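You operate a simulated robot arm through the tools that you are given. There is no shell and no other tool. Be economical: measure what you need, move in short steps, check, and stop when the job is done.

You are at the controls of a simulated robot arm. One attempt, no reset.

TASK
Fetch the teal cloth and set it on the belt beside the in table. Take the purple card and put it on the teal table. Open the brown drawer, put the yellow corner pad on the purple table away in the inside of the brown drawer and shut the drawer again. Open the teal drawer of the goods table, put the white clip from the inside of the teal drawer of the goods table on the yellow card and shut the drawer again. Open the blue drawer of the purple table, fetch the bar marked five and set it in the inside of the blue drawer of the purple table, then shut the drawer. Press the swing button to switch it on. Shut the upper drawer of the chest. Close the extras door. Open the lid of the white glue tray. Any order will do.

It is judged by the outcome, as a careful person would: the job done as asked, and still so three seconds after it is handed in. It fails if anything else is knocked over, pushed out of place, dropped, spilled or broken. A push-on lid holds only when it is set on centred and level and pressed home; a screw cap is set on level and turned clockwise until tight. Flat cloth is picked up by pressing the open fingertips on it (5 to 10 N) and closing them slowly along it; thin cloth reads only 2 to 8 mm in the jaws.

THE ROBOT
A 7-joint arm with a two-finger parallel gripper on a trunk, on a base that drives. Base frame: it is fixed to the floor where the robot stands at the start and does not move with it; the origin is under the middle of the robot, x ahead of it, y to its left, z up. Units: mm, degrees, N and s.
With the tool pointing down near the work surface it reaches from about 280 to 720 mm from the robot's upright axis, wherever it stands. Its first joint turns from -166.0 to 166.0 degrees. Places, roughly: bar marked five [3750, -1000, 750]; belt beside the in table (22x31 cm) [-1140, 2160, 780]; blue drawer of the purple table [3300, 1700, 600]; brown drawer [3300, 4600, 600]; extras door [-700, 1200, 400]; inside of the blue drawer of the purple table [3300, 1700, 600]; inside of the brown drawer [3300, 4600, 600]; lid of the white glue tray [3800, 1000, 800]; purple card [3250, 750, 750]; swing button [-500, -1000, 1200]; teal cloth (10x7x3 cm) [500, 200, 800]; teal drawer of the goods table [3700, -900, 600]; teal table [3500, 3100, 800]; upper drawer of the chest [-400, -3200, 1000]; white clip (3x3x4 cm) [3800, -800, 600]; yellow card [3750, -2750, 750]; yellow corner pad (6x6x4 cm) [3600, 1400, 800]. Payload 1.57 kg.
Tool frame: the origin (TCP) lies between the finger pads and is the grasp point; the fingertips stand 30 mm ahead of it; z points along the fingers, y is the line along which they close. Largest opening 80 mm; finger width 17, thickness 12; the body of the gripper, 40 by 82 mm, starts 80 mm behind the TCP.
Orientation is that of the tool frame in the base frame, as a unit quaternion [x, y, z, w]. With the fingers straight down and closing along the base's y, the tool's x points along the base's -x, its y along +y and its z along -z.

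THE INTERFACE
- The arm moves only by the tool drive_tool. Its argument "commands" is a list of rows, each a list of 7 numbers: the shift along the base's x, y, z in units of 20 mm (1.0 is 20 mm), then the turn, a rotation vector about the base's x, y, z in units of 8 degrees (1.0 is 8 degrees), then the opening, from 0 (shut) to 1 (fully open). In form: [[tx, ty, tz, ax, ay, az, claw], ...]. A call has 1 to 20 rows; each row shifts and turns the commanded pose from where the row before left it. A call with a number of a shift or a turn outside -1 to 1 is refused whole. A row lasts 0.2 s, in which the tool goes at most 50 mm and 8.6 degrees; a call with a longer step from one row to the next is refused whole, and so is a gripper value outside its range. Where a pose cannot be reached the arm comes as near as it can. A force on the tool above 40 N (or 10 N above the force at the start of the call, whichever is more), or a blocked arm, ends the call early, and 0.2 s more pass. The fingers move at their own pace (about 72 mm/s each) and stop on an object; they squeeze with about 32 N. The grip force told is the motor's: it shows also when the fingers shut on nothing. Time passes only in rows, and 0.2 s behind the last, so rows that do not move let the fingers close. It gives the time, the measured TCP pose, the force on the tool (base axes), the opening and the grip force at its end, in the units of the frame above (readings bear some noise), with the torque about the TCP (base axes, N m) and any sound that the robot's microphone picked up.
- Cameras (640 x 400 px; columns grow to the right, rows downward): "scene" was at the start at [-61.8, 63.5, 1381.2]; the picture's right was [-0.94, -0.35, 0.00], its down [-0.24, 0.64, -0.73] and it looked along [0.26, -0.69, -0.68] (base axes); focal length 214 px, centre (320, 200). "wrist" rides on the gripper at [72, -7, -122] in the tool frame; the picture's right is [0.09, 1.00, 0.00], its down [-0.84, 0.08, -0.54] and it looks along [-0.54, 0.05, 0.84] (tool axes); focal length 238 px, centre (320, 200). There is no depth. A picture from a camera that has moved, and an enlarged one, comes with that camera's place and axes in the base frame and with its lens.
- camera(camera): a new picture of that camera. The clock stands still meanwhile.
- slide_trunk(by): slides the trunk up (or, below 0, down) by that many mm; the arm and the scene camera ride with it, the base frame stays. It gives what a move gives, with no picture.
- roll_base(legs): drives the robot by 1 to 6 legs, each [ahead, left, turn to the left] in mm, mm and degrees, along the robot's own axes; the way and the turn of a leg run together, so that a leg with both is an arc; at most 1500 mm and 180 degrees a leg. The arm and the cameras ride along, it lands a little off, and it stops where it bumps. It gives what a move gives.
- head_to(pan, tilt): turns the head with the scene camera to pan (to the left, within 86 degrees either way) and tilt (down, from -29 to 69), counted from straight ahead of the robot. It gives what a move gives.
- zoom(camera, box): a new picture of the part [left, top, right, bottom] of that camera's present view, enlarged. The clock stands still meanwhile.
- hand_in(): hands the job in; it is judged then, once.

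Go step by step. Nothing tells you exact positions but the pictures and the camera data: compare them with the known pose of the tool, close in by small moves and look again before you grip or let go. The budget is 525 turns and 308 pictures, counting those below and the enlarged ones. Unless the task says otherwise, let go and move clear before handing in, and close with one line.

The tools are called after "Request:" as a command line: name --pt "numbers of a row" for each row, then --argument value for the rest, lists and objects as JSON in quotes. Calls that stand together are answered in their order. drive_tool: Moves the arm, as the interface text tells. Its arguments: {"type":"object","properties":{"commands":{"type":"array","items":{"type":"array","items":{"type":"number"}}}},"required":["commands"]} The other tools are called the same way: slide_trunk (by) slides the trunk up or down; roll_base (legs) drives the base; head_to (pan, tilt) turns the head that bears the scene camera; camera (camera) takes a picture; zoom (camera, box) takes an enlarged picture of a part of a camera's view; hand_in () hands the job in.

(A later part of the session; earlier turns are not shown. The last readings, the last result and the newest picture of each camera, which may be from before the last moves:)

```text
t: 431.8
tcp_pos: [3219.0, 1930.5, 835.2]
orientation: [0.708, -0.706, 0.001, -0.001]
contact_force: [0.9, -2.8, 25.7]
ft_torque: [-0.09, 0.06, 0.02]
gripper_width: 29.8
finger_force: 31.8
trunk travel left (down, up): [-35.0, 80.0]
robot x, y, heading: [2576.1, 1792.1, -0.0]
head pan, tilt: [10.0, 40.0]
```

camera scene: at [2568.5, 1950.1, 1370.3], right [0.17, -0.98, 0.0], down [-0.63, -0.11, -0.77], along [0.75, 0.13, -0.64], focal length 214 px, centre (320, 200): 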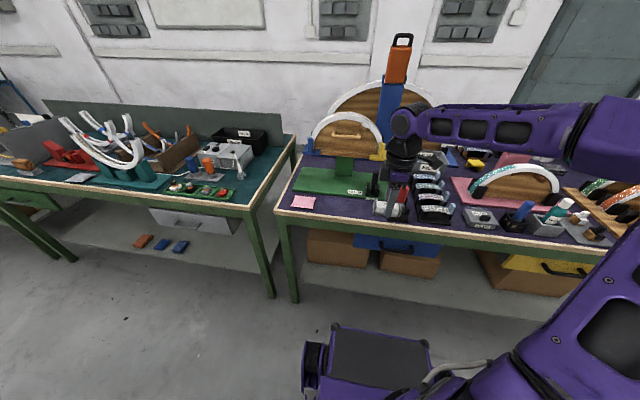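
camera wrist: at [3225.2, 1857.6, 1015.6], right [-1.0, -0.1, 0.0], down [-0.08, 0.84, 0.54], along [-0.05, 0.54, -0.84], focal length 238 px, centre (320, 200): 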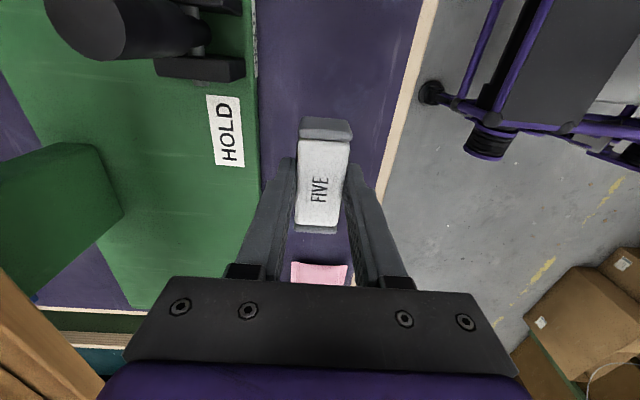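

Bar set down. Release, rise, back off, and tilt the tool for the blue drawer's handle.

Request:
drive_tool --pt "0 0 0.15 0 0 0 0.3" --pt "0 0 0 0 0 0 0.55" --pt "0 0 0 0 0 0 0.55" --pt "0 0 0.5 0 0 0 0.55" --pt "0 0 1 0 0 0 0.55" --pt "0 0 1 0 0 0 0.55" --pt "0 0 1 0 0 0 0.55" --pt "0 0 1 0 0 0 0.55" --pt "0 0 1 0 0 0 0.5" --pt "-1 -0.5 0 0 0 0 0.5" --pt "-1 -0.5 0 0 0 0 0.5" --pt "-1 -0.5 0 0 0 0 0.5" --pt "-1 -0.5 0 0 0 0 0.5" --pt "-1 -0.5 0 0 0 0 0.5" --pt "-1 -0.5 0 0 0 0 0.5" --pt "-1 -0.5 0 0 0 0 0.5"

Request:
drive_tool --pt "0 -1 0 0 -0.7 0 0.5" --pt "0 -1 0 0 -0.7 0 0.5" --pt "0 -1 0 0 -0.7 0 0.5" --pt "0 -1 -0.5 0 -0.7 0 0.5" --pt "0 -1 -0.5 0 -0.7 0 0.5" --pt "0 -1 -0.5 0 -0.7 0 0.5" --pt "0 0 -1 0 -0.7 0 0.5" --pt "0 0 -1 0 -0.7 0 0.5"

Request:
camera --camera "wrist"

Request:
zoom --camera "scene" --box '[290, 150, 514, 290]'

```text
t: 435.2
tcp_pos: [3077.8, 1858.9, 943.0]
orientation: [0.709, -0.705, 0.0, 0.0]
contact_force: [-0.7, -0.7, -0.3]
ft_torque: [0.02, 0.01, 0.04]
gripper_width: 40.1
finger_force: 0.0
trunk travel left (down, up): [-35.0, 80.0]
robot x, y, heading: [2575.6, 1795.0, 0.2]
head pan, tilt: [10.0, 40.0]
```

```text
t: 437.0
tcp_pos: [3078.6, 1741.2, 873.6]
orientation: [0.655, -0.653, 0.27, -0.268]
contact_force: [0.5, 0.7, -0.3]
ft_torque: [-0.02, 0.0, -0.02]
gripper_width: 39.7
finger_force: 0.1
trunk travel left (down, up): [-35.0, 80.0]
robot x, y, heading: [2581.5, 1794.2, 0.1]
head pan, tilt: [10.0, 40.0]
```

```text
184 pictures are left
camera wrist: at [2995.9, 1668.8, 964.1], right [-0.71, -0.1, -0.7], down [-0.44, 0.84, 0.33], along [0.56, 0.54, -0.63], focal length 238 px, centre (320, 200)
```

wrist: 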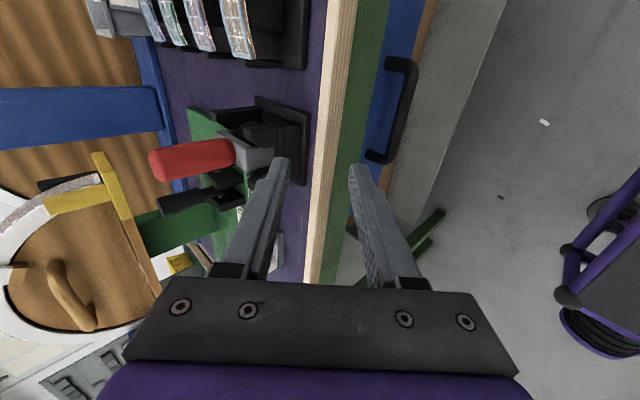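

```text
2.86 times, centred on (402, 220) of scene
camera zoom: at [2568.4, 1950.3, 1370.3], right [0.17, -0.98, 0.0], down [-0.63, -0.11, -0.77], along [0.75, 0.13, -0.64], focal length 613 px, centre (86, 143)
```

zoom: 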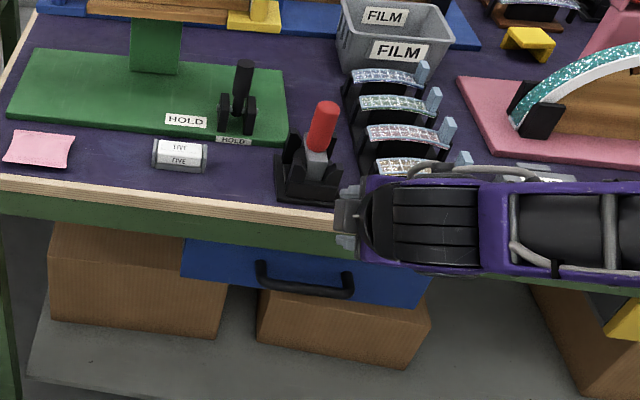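

Blue handle bar centre ≈ (3154,1730,640). Going to the pre-grasp point.

Request:
drive_tool --pt "0 -0.1 -1 0 0 0 0.5" --pt "0 -0.1 -1 0 0 0 0.5" --pt "0 -0.1 -1 0 0 0 0.5" --pt "0 -0.1 -1 0 0 0 0.5" --pt "0 -0.1 -1 0 0 0 0.5" --pt "0.2 0 -1 0 0 0 0.5" --pt "0.2 0 -1 0 0 0 0.5" --pt "0.3 0 -1 0 0 0 0.45" --pt "0.3 0 -0.85 0 0 0 0.4"

Request:
camera --camera "wrist"

Request:
zoom --camera "scene" --box '[310, 200, 470, 300]'

```text
t: 439.0
tcp_pos: [3098.2, 1729.6, 698.6]
orientation: [0.655, -0.653, 0.272, -0.268]
contact_force: [-0.2, -0.5, 0.7]
ft_torque: [-0.01, 0.02, 0.0]
gripper_width: 32.0
finger_force: 0.0
trunk travel left (down, up): [-35.0, 80.0]
robot x, y, heading: [2573.9, 1794.1, 0.4]
head pan, tilt: [10.0, 40.0]
```

```text
182 pictures are left
camera wrist: at [3016.2, 1657.9, 788.1], right [-0.71, -0.1, -0.7], down [-0.44, 0.84, 0.33], along [0.56, 0.54, -0.63], focal length 238 px, centre (320, 200)
```

wrist: 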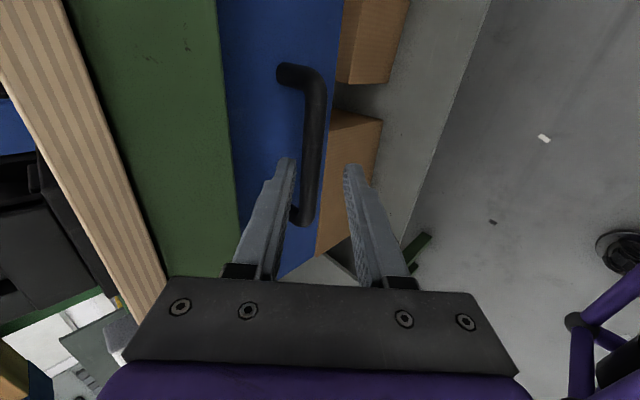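

```text
4.00 times, centred on (390, 250) of scene
camera zoom: at [2568.4, 1950.0, 1370.3], right [0.17, -0.98, 0.0], down [-0.63, -0.11, -0.77], along [0.75, 0.13, -0.64], focal length 858 px, centre (40, 0)
```

zoom: 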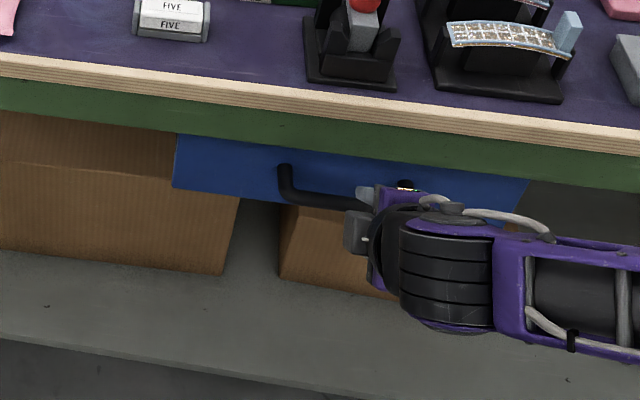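

Request:
drive_tool --pt "0.6 0 -0.52 0 0 0 0.4" --pt "0.6 0 -0.52 0 0 0 0.4" --pt "0.6 0 -0.52 0 0 0 0.4" --pt "0 0 0 0 0 0 0.4"

Request:
camera --camera "wrist"

Request:
zoom --camera "scene" --box '[360, 220, 424, 260]'

```text
t: 440.0
tcp_pos: [3134.3, 1730.0, 665.2]
orientation: [0.655, -0.653, 0.271, -0.268]
contact_force: [-1.3, 0.9, -0.2]
ft_torque: [0.01, 0.02, -0.01]
gripper_width: 32.1
finger_force: 0.1
trunk travel left (down, up): [-35.0, 80.0]
robot x, y, heading: [2577.4, 1793.2, -0.0]
head pan, tilt: [10.0, 40.0]
```

```text
180 pictures are left
camera wrist: at [3052.9, 1657.8, 756.4], right [-0.71, -0.1, -0.7], down [-0.44, 0.84, 0.33], along [0.56, 0.54, -0.63], focal length 238 px, centre (320, 200)
```

wrist: 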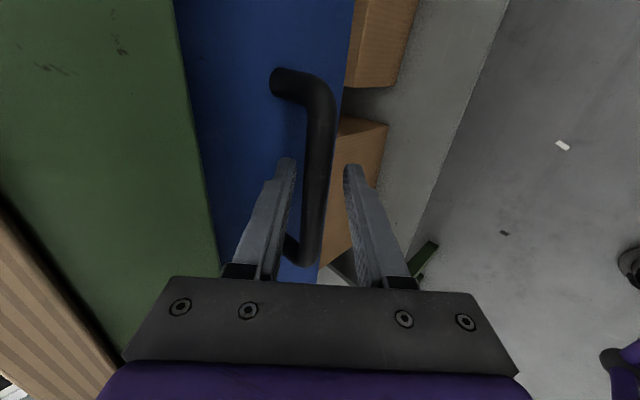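

```text
10.00 times, centred on (392, 240) of scene
camera zoom: at [2568.5, 1950.1, 1370.3], right [0.17, -0.98, 0.0], down [-0.63, -0.11, -0.77], along [0.75, 0.13, -0.64], focal length 2145 px, centre (-400, -200)
```

zoom: 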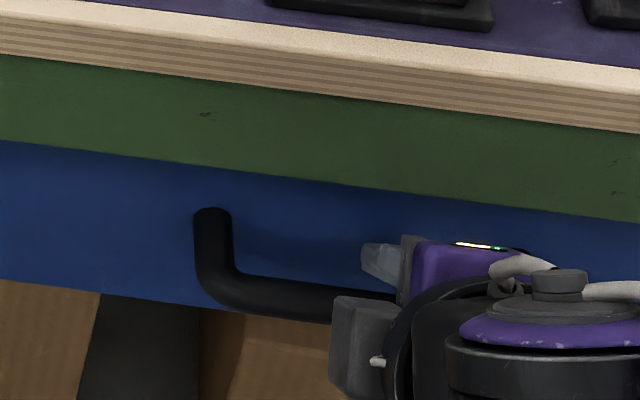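

Request:
drive_tool --pt "0.45 0 -0.45 0 0 0 0.4" --pt "0 0 0 0 0 0 0.2" --pt "0 0 0 0 0 0 0" --pt "0 0 0 0 0 0 0" --pt "0 0 0 0 0 0 0"

Request:
camera --camera "wrist"

```text
t: 440.3
tcp_pos: [3137.3, 1729.2, 663.9]
orientation: [0.654, -0.652, 0.272, -0.27]
contact_force: [-24.7, -3.6, 21.2]
ft_torque: [-0.02, -0.79, -0.13]
gripper_width: 29.8
finger_force: 0.0
trunk travel left (down, up): [-35.0, 80.0]
robot x, y, heading: [2574.6, 1792.2, -0.1]
head pan, tilt: [10.0, 40.0]
stopped in row 1: the force on the tool passed its limit at 59 N (the readings are from after the stop); the commanded pose is now the measured one
```

```text
178 pictures are left
camera wrist: at [3054.5, 1657.8, 755.3], right [-0.7, -0.1, -0.7], down [-0.44, 0.84, 0.32], along [0.56, 0.54, -0.63], focal length 238 px, centre (320, 200)
```

wrist: 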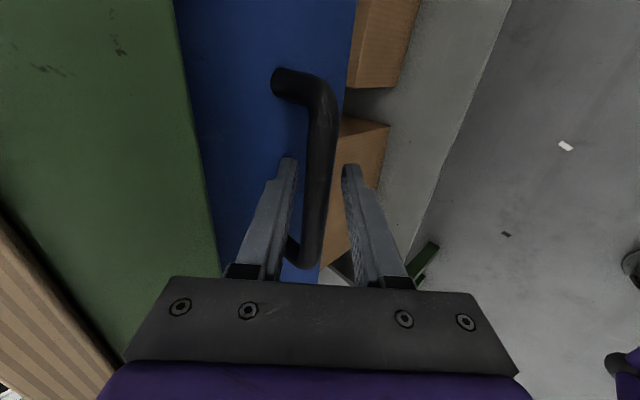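

Request:
drive_tool --pt "-0.1 0 0.1 0 0 0 0.35" --pt "0 0 0 0 0 0 0.2" --pt "0 0 0 0 0 0 0" --pt "0 0 0 0 0 0 0" --pt "0 0 0 0 0 0 0"

Request:
camera --camera "wrist"

```text
t: 441.5
tcp_pos: [3137.2, 1728.7, 665.6]
orientation: [0.655, -0.652, 0.273, -0.268]
contact_force: [4.7, 0.4, 12.6]
ft_torque: [-0.13, -0.04, 0.08]
gripper_width: 15.6
finger_force: 31.7
trunk travel left (down, up): [-35.0, 80.0]
robot x, y, heading: [2570.8, 1796.2, 0.3]
head pan, tilt: [10.0, 40.0]
```

```text
177 pictures are left
camera wrist: at [3054.5, 1657.7, 755.8], right [-0.7, -0.1, -0.7], down [-0.44, 0.84, 0.32], along [0.56, 0.54, -0.63], focal length 238 px, centre (320, 200)
```

wrist: 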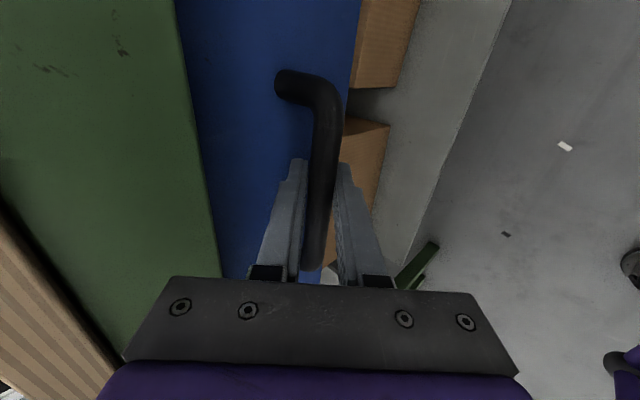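

Request:
roll_base --legs '[[-210, 0, 0]]'

Request:
drive_tool --pt "0 0 0 0 0 0 0.4" --pt "0 0 0 0 0 0 0.4" --pt "-0.5 0 0.45 0 0 0 0.4" --pt "-0.5 0 0.45 0 0 0 0.4" --pt "-0.5 0 0.45 0 0 0 0.4" --pt "-0.3 0 0.8 0 0.3 0 0.4" --pt "0 0 1 0 0.7 0 0.5" --pt "0 0 1 0 0.7 0 0.5" --pt "0 0 1 0 0.7 0 0.5" --pt "0 0 1 0 0.7 0 0.5" --pt "0 0 1 0 0.7 0 0.5" --pt "0 0 1 0 0.7 0 0.5" --pt "0 0 1 0 0.7 0 0.5" --pt "0 0 1 0 0.4 0 0.5" --pt "0 0 1 0 0 0 0.5" --pt "0 0 1 0 0 0 0.5"

Request:
camera --camera "scene"

Request:
camera --camera "wrist"

```text
t: 443.2
tcp_pos: [2920.9, 1728.5, 666.2]
orientation: [0.655, -0.652, 0.272, -0.268]
contact_force: [-0.5, -14.1, 23.0]
ft_torque: [-0.22, -0.05, -0.22]
gripper_width: 15.6
finger_force: 31.3
trunk travel left (down, up): [-35.0, 80.0]
robot x, y, heading: [2363.3, 1789.3, 0.2]
head pan, tilt: [10.0, 40.0]
```

```text
t: 446.6
tcp_pos: [2886.1, 1729.0, 906.7]
orientation: [0.71, -0.705, 0.002, 0.001]
contact_force: [0.4, -0.1, 0.7]
ft_torque: [0.02, 0.02, -0.03]
gripper_width: 39.9
finger_force: 0.0
trunk travel left (down, up): [-35.0, 80.0]
robot x, y, heading: [2359.8, 1793.2, 0.0]
head pan, tilt: [10.0, 40.0]
```

```text
176 pictures are left
camera scene: at [2352.5, 1949.3, 1370.3], right [0.18, -0.98, 0.0], down [-0.63, -0.11, -0.77], along [0.75, 0.14, -0.64], focal length 214 px, centre (320, 200)
```

scene: 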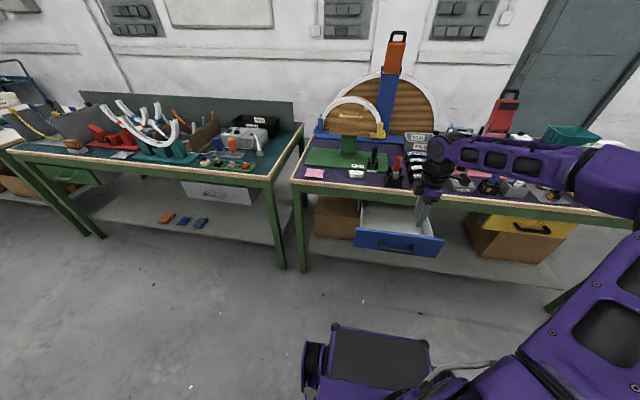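

```text
175 pictures are left
camera wrist: at [2892.8, 1657.3, 1028.8], right [-0.99, -0.1, 0.0], down [-0.08, 0.84, 0.54], along [-0.05, 0.54, -0.84], focal length 238 px, centre (320, 200)
```

wrist: 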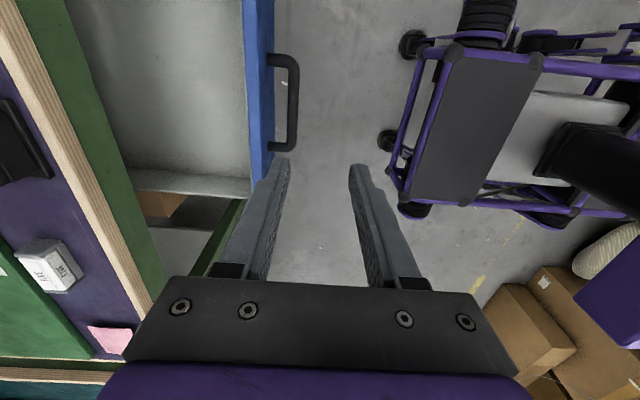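

The blue drawer is open and empty. Now re-fetch the bar: drive in a bit, and move round the red tool.

Request:
roll_base --legs '[[205, 0, 0]]'

Request:
drive_tool --pt "0 1 0.5 0 0 0 0.7" --pt "0 1 0.5 0 0 0 0.7" --pt "0 1 0.5 0 0 0 0.7" --pt "0 1 0 0 0 0 0.7" --pt "0 1 0 0 0 0 0.7" --pt "0 1 0 0 0 0 0.7" --pt "0 1 0 0 0 0 0.7" --pt "0.3 1 0 0 0 0 0.7" --pt "0.9 1 0 0 0 0 0.7" --pt "0.9 1 0 0 0 0 0.7" --pt "0.9 0 0 0 0 0 0.7" --pt "0.9 0 0 0 0 0 0.7" --pt "0.9 0 0 0 0 0 0.7" --pt "0.9 0 0 0 0 0 0.7"

Request:
camera --camera "wrist"

```text
t: 448.2
tcp_pos: [3089.7, 1731.9, 907.7]
orientation: [0.711, -0.704, 0.002, 0.001]
contact_force: [0.1, 0.0, -0.5]
ft_torque: [0.01, 0.03, -0.04]
gripper_width: 39.9
finger_force: 0.1
trunk travel left (down, up): [-35.0, 80.0]
robot x, y, heading: [2564.5, 1798.1, 0.2]
head pan, tilt: [10.0, 40.0]
```

```text
t: 451.2
tcp_pos: [3204.1, 1931.4, 937.8]
orientation: [0.71, -0.704, 0.002, 0.001]
contact_force: [-0.4, 0.2, 0.7]
ft_torque: [0.02, -0.01, 0.01]
gripper_width: 55.9
finger_force: 0.1
trunk travel left (down, up): [-35.0, 80.0]
robot x, y, heading: [2563.2, 1798.0, 0.4]
head pan, tilt: [10.0, 40.0]
```

```text
174 pictures are left
camera wrist: at [3210.1, 1858.6, 1058.4], right [-0.99, -0.1, 0.0], down [-0.09, 0.84, 0.54], along [-0.05, 0.54, -0.84], focal length 238 px, centre (320, 200)
```

wrist: 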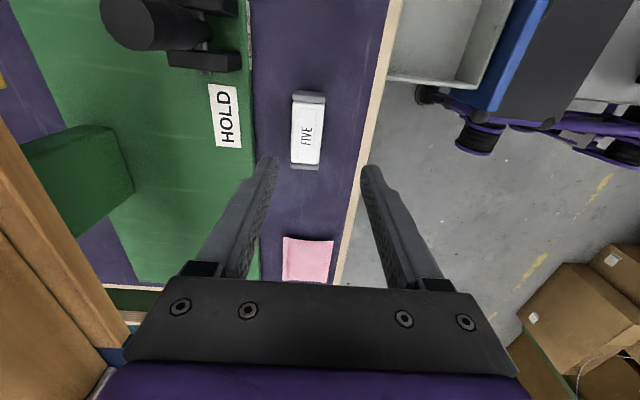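

Request:
drive_tool --pt "0.35 -0.05 -0.8 0 0 0 0.7" --pt "0.3 0 -0.9 0 0 0 0.7" --pt "0 0 -0.9 0 0 0 0.7" --pt "0 0 -0.9 0 0 0 0.7" --pt "0 0 -0.9 0 0 0 0.7" --pt "0 0 -0.6 0 0 0 0.7" --pt "0 0 0 0 0 0 0.5" --pt "0 0 0 0 0 0 0.3" --pt "0 0 0 0 0 0 0" --pt "0 0 0 0 0 0 0" --pt "0 0 0 0 0 0 0"

Request:
camera --camera "wrist"

```text
t: 453.6
tcp_pos: [3215.8, 1929.3, 836.3]
orientation: [0.711, -0.703, 0.002, 0.0]
contact_force: [0.2, 0.2, 0.3]
ft_torque: [-0.01, -0.03, -0.04]
gripper_width: 29.8
finger_force: 32.1
trunk travel left (down, up): [-35.0, 80.0]
robot x, y, heading: [2561.9, 1798.4, 0.6]
head pan, tilt: [10.0, 40.0]
```

```text
173 pictures are left
camera wrist: at [3222.1, 1858.2, 957.4], right [-0.99, -0.1, 0.0], down [-0.09, 0.84, 0.54], along [-0.05, 0.54, -0.84], focal length 238 px, centre (320, 200)
```

wrist: 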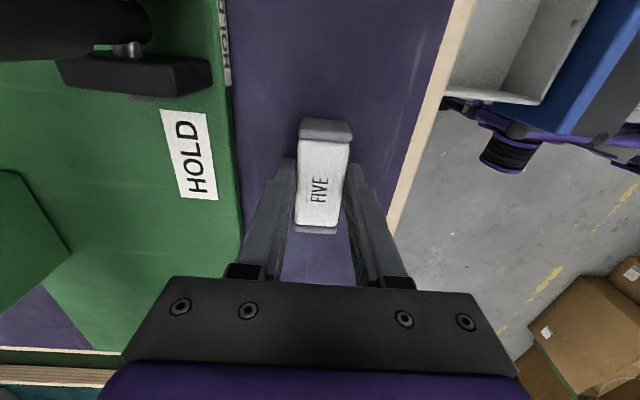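

Request:
drive_tool --pt "0 0 0.4 0 0 0 0" --pt "0 0 1 0 0 0 0" --pt "0 0 1 0 0 0 0" --pt "0 0 1 0 0 0 0" --pt "-0.9 0 0 0 0 0 0" --pt "-0.9 0 0 0 0 0 0" --pt "-0.9 0 0 0 0 0 0" --pt "-0.9 0 0 0 0 0 0" --pt "-0.9 0 0 0 0 0 0" --pt "-0.9 0 0 0 0 0 0" --pt "-0.9 -0.5 0 0 0 0 0" --pt "-0.9 -0.9 0 0 0 0 0" --pt "-0.3 -1 0 0 0 0 0" --pt "0 -1 0 0 0 0 0" --pt "0 -1 0 0 0 0 0" --pt "0 -1 0 0 0 0 0" --pt "0 -1 0 0 0 0 0" --pt "0 -1 0 0 0 0 0" --pt "0 -1 0 0 0 0 0" --pt "0 -1 0 0 0 0 0"

Request:
camera --camera "wrist"

Request:
zoom --camera "scene" --box '[300, 170, 460, 270]'

```text
t: 457.8
tcp_pos: [3066.3, 1741.4, 903.1]
orientation: [0.71, -0.704, 0.002, 0.0]
contact_force: [0.5, -0.7, -0.8]
ft_torque: [-0.03, 0.0, 0.01]
gripper_width: 29.8
finger_force: 32.4
trunk travel left (down, up): [-35.0, 80.0]
robot x, y, heading: [2565.1, 1790.2, 0.4]
head pan, tilt: [10.0, 40.0]
```

```text
172 pictures are left
camera wrist: at [3072.7, 1669.4, 1024.5], right [-0.99, -0.1, 0.0], down [-0.09, 0.84, 0.54], along [-0.05, 0.54, -0.84], focal length 238 px, centre (320, 200)
```

wrist: 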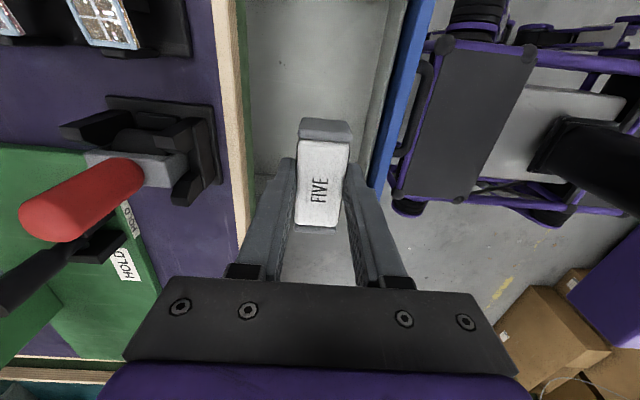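

```text
4.00 times, centred on (380, 220) of scene
camera zoom: at [2554.7, 1950.5, 1370.3], right [0.18, -0.98, 0.0], down [-0.63, -0.12, -0.77], along [0.75, 0.14, -0.64], focal length 858 px, centre (80, 120)
```

zoom: 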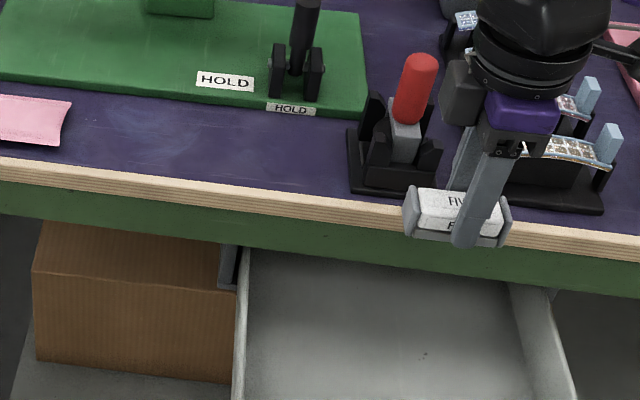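

Request:
drive_tool --pt "-0.3 -0.3 -1 0 0 0 0" --pt "0 0 -1 0 0 0 0" --pt "0 0 -1 0 0 0 0" --pt "0 0 -1 0 0 0 0" --pt "0 0 -1 0 0 0 0" --pt "0 0 -1 0 0 0 0" --pt "0 0 -1 0 0 0 0" --pt "0 0 -1 0 0 0 0" --pt "0 0 -1 0 0 0 0" --pt "0 0 -0.8 0 0 0 0" --pt "0 0 0 0 0 0 0"

Request:
camera --camera "wrist"

```text
t: 460.2
tcp_pos: [3059.9, 1737.9, 708.9]
orientation: [0.71, -0.704, 0.001, 0.001]
contact_force: [0.4, -1.1, -0.8]
ft_torque: [-0.02, 0.03, 0.02]
gripper_width: 29.8
finger_force: 31.5
trunk travel left (down, up): [-35.0, 80.0]
robot x, y, heading: [2561.9, 1796.9, 0.6]
head pan, tilt: [10.0, 40.0]
```

```text
170 pictures are left
camera wrist: at [3067.2, 1665.0, 830.2], right [-0.99, -0.1, 0.0], down [-0.09, 0.84, 0.54], along [-0.05, 0.54, -0.84], focal length 238 px, centre (320, 200)
```

wrist: 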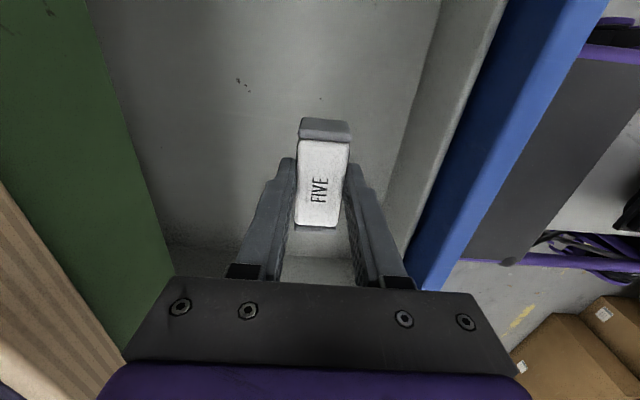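

Request:
drive_tool --pt "0 0 -0.4 0 0 0 0" --pt "0 0 -0.4 0 0 0 0" --pt "0 0 -0.4 0 0 0 0" --pt "0 0 -0.3 0 0 0 0" --pt "0 0 -0.2 0 0 0 0" --pt "0 0 0 0 0 0 0"

Request:
drive_tool --pt "0 0 -0.2 0 0 0 0" --pt "0 0 -0.2 0 0 0 0" --pt "0 0 0 0 0 0 0"

```text
t: 461.6
tcp_pos: [3059.9, 1736.9, 674.4]
orientation: [0.71, -0.704, 0.003, 0.001]
contact_force: [1.0, -0.2, -0.6]
ft_torque: [-0.02, 0.02, 0.0]
gripper_width: 29.7
finger_force: 32.4
trunk travel left (down, up): [-35.0, 80.0]
robot x, y, heading: [2560.8, 1795.3, 0.3]
head pan, tilt: [10.0, 40.0]
```

```text
t: 462.4
tcp_pos: [3060.9, 1736.1, 666.7]
orientation: [0.71, -0.704, 0.002, 0.001]
contact_force: [0.1, 0.1, -0.5]
ft_torque: [0.01, 0.01, 0.01]
gripper_width: 29.8
finger_force: 31.8
trunk travel left (down, up): [-35.0, 80.0]
robot x, y, heading: [2562.8, 1791.1, 0.4]
head pan, tilt: [10.0, 40.0]
```

Request:
drive_tool --pt "0 0 -0.2 0 0 0 0" --pt "0 0 -0.2 0 0 0 0" --pt "0 0 0 0 0 0 0"

Request:
drive_tool --pt "0 0 -0.2 0 0 0 0" --pt "0 0 -0.2 0 0 0 0" --pt "0 0 0 0 0 0 0"

```text
t: 463.2
tcp_pos: [3060.9, 1736.3, 658.7]
orientation: [0.71, -0.704, 0.002, 0.001]
contact_force: [0.1, 0.1, -0.2]
ft_torque: [0.02, -0.04, 0.0]
gripper_width: 29.8
finger_force: 32.1
trunk travel left (down, up): [-35.0, 80.0]
robot x, y, heading: [2561.6, 1795.6, 0.7]
head pan, tilt: [10.0, 40.0]
```

```text
t: 464.0
tcp_pos: [3060.8, 1737.1, 653.2]
orientation: [0.71, -0.704, 0.003, -0.001]
contact_force: [2.0, -1.0, 30.0]
ft_torque: [-0.01, 0.04, 0.02]
gripper_width: 30.1
finger_force: 32.6
trunk travel left (down, up): [-35.0, 80.0]
robot x, y, heading: [2566.1, 1791.9, 0.6]
head pan, tilt: [10.0, 40.0]
```

Floor contact at 653. Release and rise out.

Request:
drive_tool --pt "0 0 0.15 0 0 0 0.3" --pt "0 0 0 0 0 0 0.55" --pt "0 0 0 0 0 0 0.55" --pt "0 0 0.5 0 0 0 0.55" --pt "0 0 1 0 0 0 0.55" --pt "0 0 1 0 0 0 0.55" --pt "0 0 1 0 0 0 0.55" --pt "0 0 1 0 0 0 0.55" --pt "0 0 1 0 0 0 0.55" --pt "0 0 1 0 0 0 0.55" --pt "0 0 1 0 0 0 0.5" --pt "0 0 1 0 0 0 0.5" --pt "-0.5 0 1 0 0 0 0.3" --pt "-1 0 0.5 0 0 0 0" --pt "-1 0 0 0 0 0 0" --pt "-1 0 0 0 0 0 0"

Request:
camera --camera "wrist"

Request:
zoom --camera "scene" --box '[300, 180, 460, 280]'

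```text
t: 467.4
tcp_pos: [2990.4, 1736.7, 854.6]
orientation: [0.71, -0.704, 0.002, 0.0]
contact_force: [2.0, 0.4, -0.4]
ft_torque: [0.02, 0.01, 0.01]
gripper_width: 0.0
finger_force: 21.3
trunk travel left (down, up): [-35.0, 80.0]
robot x, y, heading: [2563.8, 1791.9, 0.5]
head pan, tilt: [10.0, 40.0]
```

```text
169 pictures are left
camera wrist: at [2996.2, 1664.1, 975.6], right [-0.99, -0.1, 0.0], down [-0.09, 0.84, 0.54], along [-0.05, 0.54, -0.84], focal length 238 px, centre (320, 200)
```

wrist: 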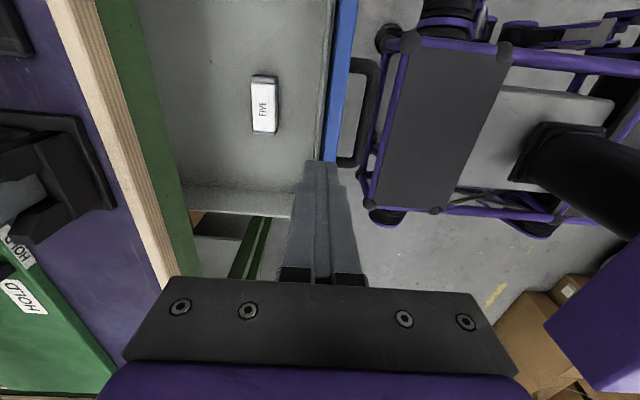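

```text
4.00 times, centred on (380, 230) of scene
camera zoom: at [2554.8, 1950.5, 1370.3], right [0.18, -0.98, 0.0], down [-0.63, -0.12, -0.77], along [0.75, 0.14, -0.64], focal length 858 px, centre (80, 80)
```

zoom: 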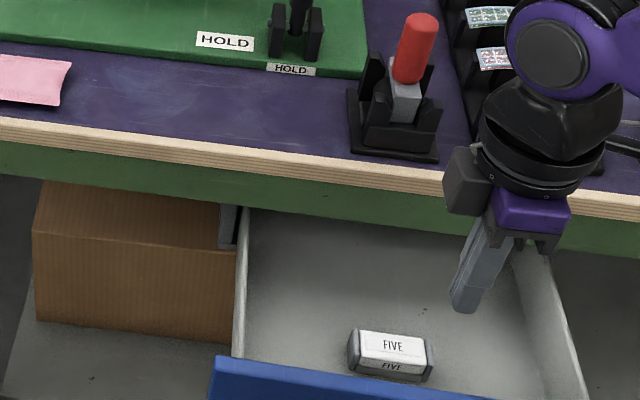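

The bar lies in the drawer. Back up, tilt closed fingers, and push the drawer shut above its handle.

Request:
roll_base --legs '[[-200, 0, 0]]'

Request:
drive_tool --pt "0.4 0 0 0 -0.7 0 0" --pt "0.4 0 0 0 -0.7 0 0" --pt "0.4 0 0 0 -0.7 0 0" --pt "0.4 0 -0.5 0 -0.7 0 0" --pt "0.4 0 -0.5 0 -0.7 0 0" --pt "0.4 0 -0.8 0 -0.7 0 0" --pt "0.4 0 -0.8 0 -0.7 0 0" --pt "0.4 0 -0.8 0 -0.7 0 0" --pt "0.4 0 -0.8 0 0 0 0" --pt "0.4 0 -0.8 0 0 0 0" --pt "0.4 0 -0.8 0 0 0 0" --pt "0.3 0 -0.6 0 0 0 0"

Request:
camera --camera "wrist"

```text
t: 469.0
tcp_pos: [2791.7, 1735.7, 855.1]
orientation: [0.711, -0.703, 0.003, 0.001]
contact_force: [-0.1, 1.2, -0.4]
ft_torque: [0.01, 0.01, 0.03]
gripper_width: 0.0
finger_force: 21.3
trunk travel left (down, up): [-35.0, 80.0]
robot x, y, heading: [2365.1, 1794.3, 0.8]
head pan, tilt: [10.0, 40.0]
```

```text
t: 471.6
tcp_pos: [2885.1, 1735.2, 725.7]
orientation: [0.656, -0.651, 0.273, -0.267]
contact_force: [-0.2, 0.1, -1.3]
ft_torque: [0.02, -0.03, -0.02]
gripper_width: 0.0
finger_force: 21.1
trunk travel left (down, up): [-35.0, 80.0]
robot x, y, heading: [2363.1, 1790.8, 0.4]
head pan, tilt: [10.0, 40.0]
```

```text
167 pictures are left
camera wrist: at [2803.4, 1662.9, 816.5], right [-0.7, -0.1, -0.7], down [-0.44, 0.84, 0.32], along [0.56, 0.54, -0.64], focal length 238 px, centre (320, 200)
```

wrist: 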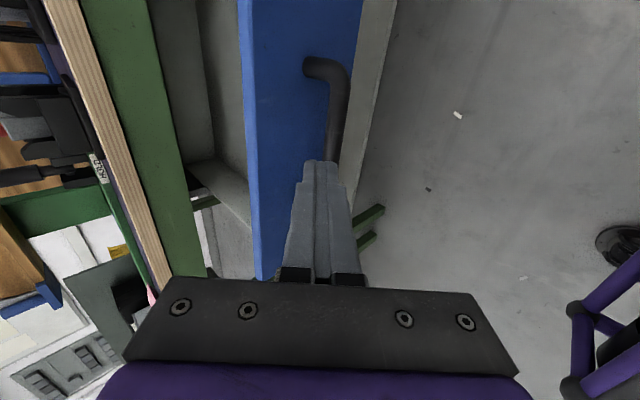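

Request:
roll_base --legs '[[215, 0, 0]]'

Request:
camera --camera "wrist"

```text
t: 473.3
tcp_pos: [3098.7, 1739.3, 726.7]
orientation: [0.658, -0.65, 0.272, -0.268]
contact_force: [0.5, 0.1, 0.4]
ft_torque: [0.01, 0.01, 0.01]
gripper_width: 0.0
finger_force: 21.7
trunk travel left (down, up): [-35.0, 80.0]
robot x, y, heading: [2576.0, 1797.1, 0.5]
head pan, tilt: [10.0, 40.0]
```

```text
166 pictures are left
camera wrist: at [3015.9, 1666.4, 816.8], right [-0.7, -0.11, -0.7], down [-0.45, 0.84, 0.32], along [0.55, 0.54, -0.64], focal length 238 px, centre (320, 200)
```

wrist: 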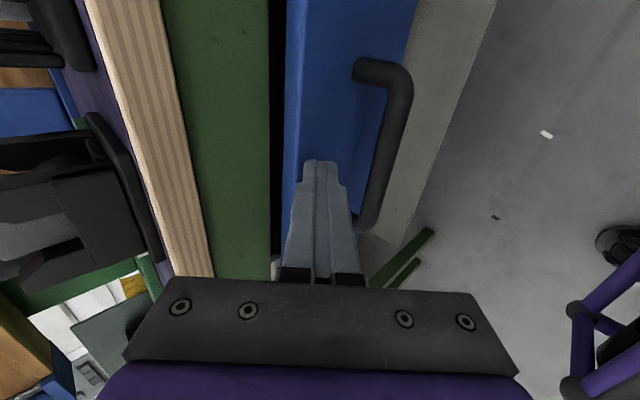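

Nearly shut; push the remainder with the arm.

Request:
drive_tool --pt "0.6 0 0 0 0 0 0" --pt "0.6 0 0 0 0 0 0" --pt "0.4 0 0 0 0 0 0" --pt "0.3 0 0 0 0 0 0" --pt "0.3 0 0 0 0 0 0" --pt "0.3 0 0 0 0 0 0" --pt "0.3 0 0 0 0 0 0" --pt "0.3 0 0 0 0 0 0"

Request:
camera --camera "wrist"

```text
t: 474.5
tcp_pos: [3137.2, 1738.8, 721.6]
orientation: [0.659, -0.652, 0.267, -0.265]
contact_force: [0.2, 0.0, 0.1]
ft_torque: [-0.02, 0.0, 0.0]
gripper_width: 0.1
finger_force: 21.6
trunk travel left (down, up): [-35.0, 80.0]
robot x, y, heading: [2573.9, 1793.6, 0.8]
head pan, tilt: [10.0, 40.0]
stopped in row 6: the force on the tool passed its limit at 47 N (the readings are from after the stop); the commanded pose is now the measured one
```

```text
165 pictures are left
camera wrist: at [3057.1, 1666.5, 812.5], right [-0.71, -0.1, -0.69], down [-0.44, 0.84, 0.33], along [0.55, 0.54, -0.64], focal length 238 px, centre (320, 200)
```

wrist: 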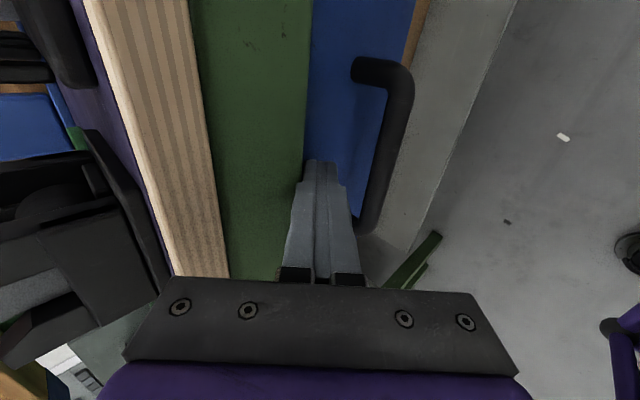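

Request:
drive_tool --pt "-1 0 0 0 0 0 0" --pt "-1 0 0 0 0 0 0" --pt "-1 0 0.5 0 0 0 0" --pt "-1 0 1 0 0.7 0 0" --pt "0 0 1 0 0.7 0 0" --pt "0 0 1 0 0.7 0 0" --pt "0 0 1 0 0.7 0 0" --pt "0 0 1 0 0.7 0 0" --pt "0 0 1 0 0.7 0 0" --pt "0 0 1 0 0.7 0 0" --pt "0 0 1 0 0.6 0 0" --pt "0 0 1 0 0 0 0" --pt "0 0 1 0 0 0 0"

Request:
zoom --camera "scene" --box '[330, 190, 490, 290]'

Request:
camera --camera "wrist"

```text
t: 477.3
tcp_pos: [3056.8, 1737.9, 930.0]
orientation: [0.711, -0.703, 0.001, -0.002]
contact_force: [-0.4, 0.4, 0.1]
ft_torque: [-0.03, 0.03, 0.01]
gripper_width: 0.1
finger_force: 21.1
trunk travel left (down, up): [-35.0, 80.0]
robot x, y, heading: [2575.4, 1794.5, 0.4]
head pan, tilt: [10.0, 40.0]
```

```text
4.00 times, centred on (410, 240) of scene
camera zoom: at [2566.2, 1951.0, 1370.3], right [0.18, -0.98, 0.0], down [-0.63, -0.12, -0.77], along [0.75, 0.14, -0.64], focal length 858 px, centre (-40, 40)
```

zoom: 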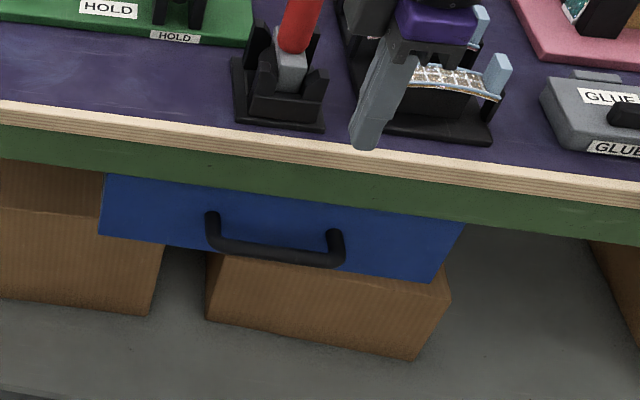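

```text
163 pictures are left
camera wrist: at [3062.9, 1665.6, 1051.7], right [-0.99, -0.1, 0.0], down [-0.09, 0.83, 0.54], along [-0.05, 0.54, -0.84], focal length 238 px, centre (320, 200)
```

wrist: 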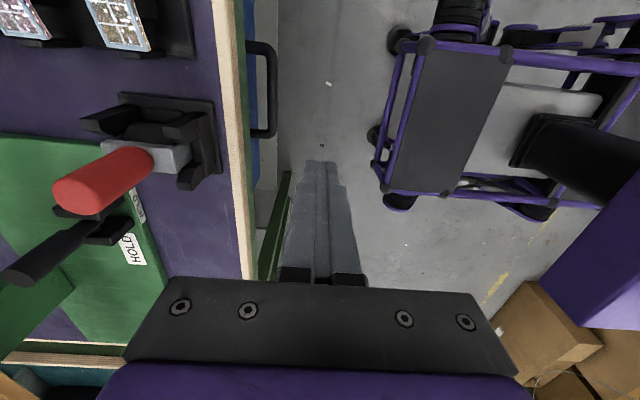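

The drawer seems ~10 mm short of shut. I'll push again.

Request:
drive_tool --pt "-0.5 0 0 0 -0.7 0 0" --pt "0 0 -1 0 -0.7 0 0" --pt "0 0 -1 0 -0.7 0 0" --pt "0 0 -1 0 -0.7 0 0" --pt "0 0 -1 0 -0.7 0 0" --pt "0 0 -1 0 -0.7 0 0" --pt "0 0 -1 0 -0.7 0 0" --pt "0 0 -1 0 -0.7 0 0" --pt "0 0 -1 0 0 0 0" --pt "0 0 -1 0 0 0 0" --pt "0 0 -1 0 0 0 0" --pt "0.5 0 -0.5 0 0 0 0" --pt "1 0 0 0 0 0 0" --pt "1 0 0 0 0 0 0"

Request:
drive_tool --pt "0.5 0 0 0 0 0 0" --pt "0.4 0 0 0 0 0 0" --pt "0.4 0 0 0 0 0 0" --pt "0.3 0 0 0 0 0 0" --pt "0.3 0 0 0 0 0 0" --pt "0.3 0 0 0 0 0 0" --pt "0.3 0 0 0 0 0 0"

Request:
camera --camera "wrist"

```text
t: 480.3
tcp_pos: [3098.9, 1739.4, 720.7]
orientation: [0.657, -0.65, 0.272, -0.27]
contact_force: [-0.4, 0.5, -1.1]
ft_torque: [-0.01, 0.02, 0.0]
gripper_width: 0.0
finger_force: 21.1
trunk travel left (down, up): [-35.0, 80.0]
robot x, y, heading: [2575.8, 1794.2, 0.4]
head pan, tilt: [10.0, 40.0]
```

```text
t: 482.0
tcp_pos: [3141.7, 1740.2, 717.4]
orientation: [0.658, -0.652, 0.267, -0.266]
contact_force: [-0.2, 0.6, 0.0]
ft_torque: [-0.01, -0.01, 0.03]
gripper_width: 0.0
finger_force: 22.0
trunk travel left (down, up): [-35.0, 80.0]
robot x, y, heading: [2576.1, 1794.4, 0.8]
head pan, tilt: [10.0, 40.0]
stopped in row 7: the force on the tool passed its limit at 44 N (the readings are from after the stop); the commanded pose is now the measured one
```

```text
162 pictures are left
camera wrist: at [3060.8, 1667.3, 808.1], right [-0.71, -0.1, -0.69], down [-0.44, 0.83, 0.33], along [0.55, 0.54, -0.64], focal length 238 px, centre (320, 200)
```

wrist: 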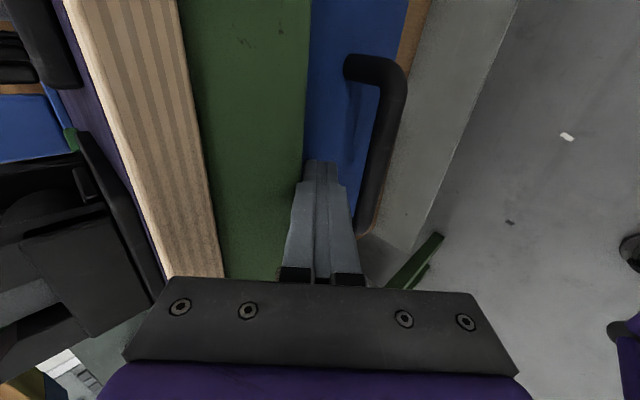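

The finger corner is probably catching the green apron. I'll shift beside the handle and push lower on the plate.

Request:
drive_tool --pt "-1 -0.5 0 0 0 0 0" --pt "-1 -1 0 0 0 0 0" --pt "0 -1 -0.5 0 0 0 0" --pt "0 -1 -0.5 0 0 0 0" --pt "0 -0.9 -0.5 0 0 0 0" --pt "1 0 0 0 0 0 0" --pt "0.8 0 0 0 0 0 0" --pt "0 0 0 0 0 0 0"

Request:
camera --camera "wrist"

```text
t: 483.8
tcp_pos: [3138.3, 1652.0, 688.0]
orientation: [0.658, -0.652, 0.267, -0.266]
contact_force: [-0.3, 0.3, -0.1]
ft_torque: [-0.01, -0.03, 0.02]
gripper_width: 0.0
finger_force: 21.4
trunk travel left (down, up): [-35.0, 80.0]
robot x, y, heading: [2573.6, 1795.9, 0.6]
head pan, tilt: [10.0, 40.0]
```

```text
161 pictures are left
camera wrist: at [3057.3, 1579.0, 779.0], right [-0.71, -0.1, -0.7], down [-0.44, 0.84, 0.33], along [0.55, 0.54, -0.64], focal length 238 px, centre (320, 200)
```

wrist: 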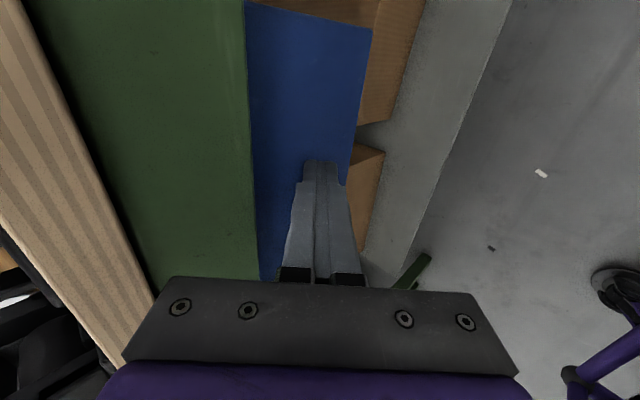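

Request:
drive_tool --pt "0.3 0 0 0 0 0 0" --pt "0.2 0 0 0 0 0 0" --pt "0.2 0 0 0 0 0 0" --pt "0.2 0 0 0 0 0 0" --pt "0.2 0 0 0 0 0 0" --pt "0.2 0 0 0 0 0 0" --pt "0.2 0 0 0 0 0 0"

Request:
camera --camera "wrist"

```text
t: 484.7
tcp_pos: [3148.4, 1651.1, 689.4]
orientation: [0.658, -0.653, 0.265, -0.266]
contact_force: [-17.7, -0.5, 13.8]
ft_torque: [-0.02, -0.16, -0.01]
gripper_width: 0.2
finger_force: 21.1
trunk travel left (down, up): [-35.0, 80.0]
robot x, y, heading: [2569.3, 1794.9, 0.4]
head pan, tilt: [10.0, 40.0]
stopped in row 4: the force on the tool passed its limit at 46 N (the readings are from after the stop); the commanded pose is now the measured one
```

```text
160 pictures are left
camera wrist: at [3067.8, 1578.3, 779.0], right [-0.71, -0.1, -0.69], down [-0.44, 0.83, 0.34], along [0.55, 0.54, -0.64], focal length 238 px, centre (320, 200)
```

wrist: 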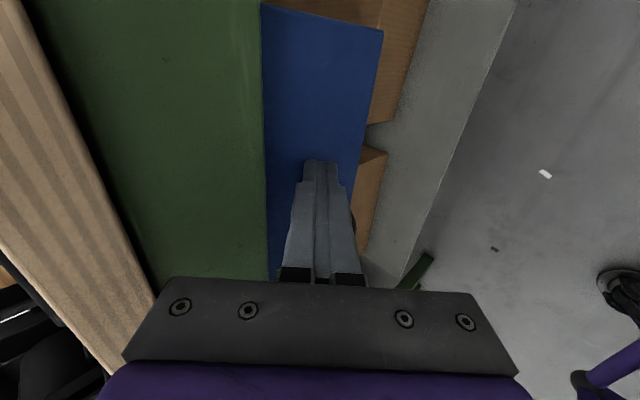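

The plate is now at its closed position. Retreat; next the purple card (REDO) at the right end of this table.

Request:
drive_tool --pt "-1 0 0 0 0 0 0" --pt "-1 0 0 0 0 0 0" --pt "-1 0 0.5 0 0 0 0" --pt "-1 0 1 0 0.7 0 0" --pt "0 0 1 0 0.7 0 0" --pt "0 0 1 0 0.7 0 0" --pt "0 0 1 0 0.7 0 0" --pt "0 0 1 0 0.7 0 0" --pt "0 0 1 0 0.7 0 0" --pt "0 0 1 0 0.7 0 0" --pt "0 0 1 0 0.6 0 0" --pt "0 0 1 0 0 0 0" --pt "0 0 1 0 0 0 0"

Request:
zoom --camera "scene" --box '[330, 190, 490, 290]'

Request:
roll_base --legs '[[0, -950, 0]]'

Request:
camera --camera "scene"

```text
t: 487.5
tcp_pos: [3068.9, 1649.9, 898.7]
orientation: [0.709, -0.705, -0.002, -0.001]
contact_force: [-0.3, 0.4, -0.2]
ft_torque: [0.0, 0.0, 0.0]
gripper_width: 0.0
finger_force: 21.0
trunk travel left (down, up): [-35.0, 80.0]
robot x, y, heading: [2572.9, 1794.2, 0.5]
head pan, tilt: [10.0, 40.0]
```

```text
4.00 times, centred on (410, 240) of scene
camera zoom: at [2565.2, 1951.0, 1370.3], right [0.18, -0.98, 0.0], down [-0.63, -0.12, -0.77], along [0.75, 0.14, -0.64], focal length 858 px, centre (-40, 40)
```

zoom: 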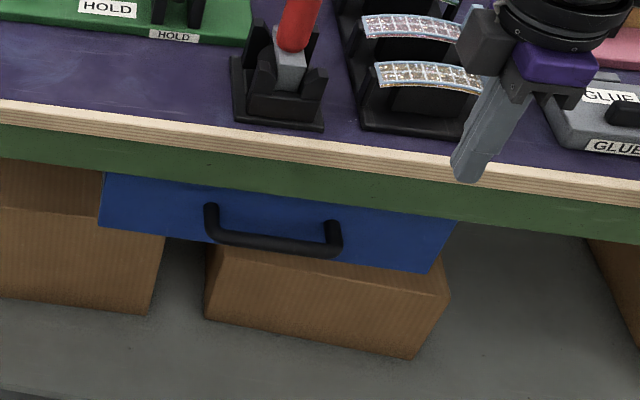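

```text
t: 496.9
tcp_pos: [3086.5, 712.0, 897.2]
orientation: [0.712, -0.702, -0.002, -0.001]
contact_force: [0.0, 0.5, -0.3]
ft_torque: [0.03, -0.02, -0.01]
gripper_width: 0.2
finger_force: 21.6
trunk travel left (down, up): [-35.0, 80.0]
robot x, y, heading: [2590.5, 852.4, 1.3]
head pan, tilt: [10.0, 40.0]
```

```text
158 pictures are left
camera scene: at [2577.9, 1006.6, 1370.3], right [0.19, -0.98, 0.0], down [-0.63, -0.12, -0.77], along [0.75, 0.15, -0.64], focal length 214 px, centre (320, 200)
```

scene: 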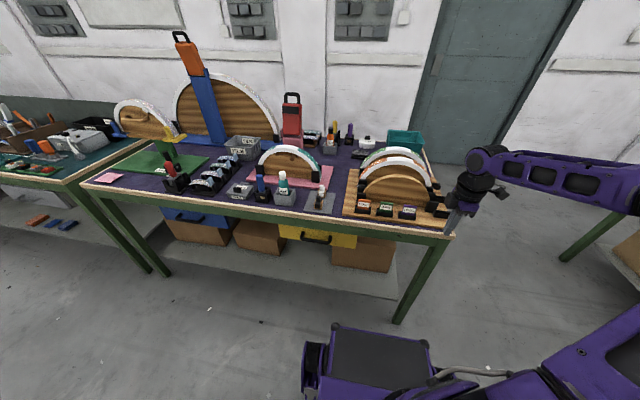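

Request:
zoom --camera "scene" --box '[330, 160, 458, 240]'

Request:
zoom --camera "scene" --box '[220, 100, 444, 240]'

```text
5.00 times, centred on (394, 200) of scene
camera zoom: at [2577.9, 1006.6, 1370.3], right [0.19, -0.98, 0.0], down [-0.63, -0.12, -0.77], along [0.75, 0.15, -0.64], focal length 1072 px, centre (-50, 200)
```

zoom: 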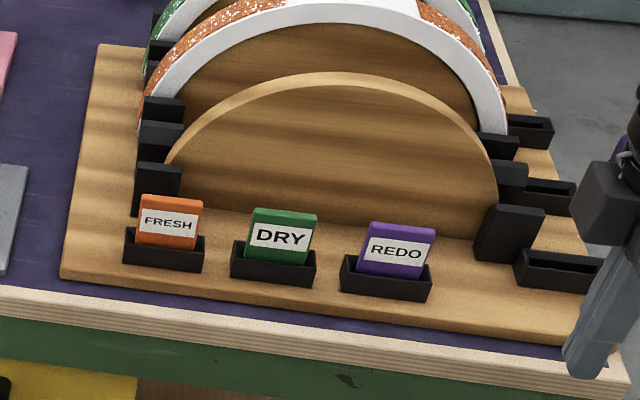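

```text
2.86 times, centred on (332, 170) of scene
camera zoom: at [2577.9, 1006.6, 1370.3], right [0.19, -0.98, 0.0], down [-0.63, -0.12, -0.77], along [0.75, 0.15, -0.64], focal length 613 px, centre (286, 286)
```

zoom: 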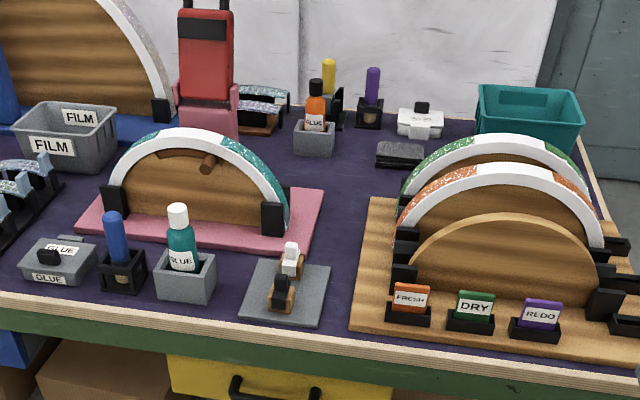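

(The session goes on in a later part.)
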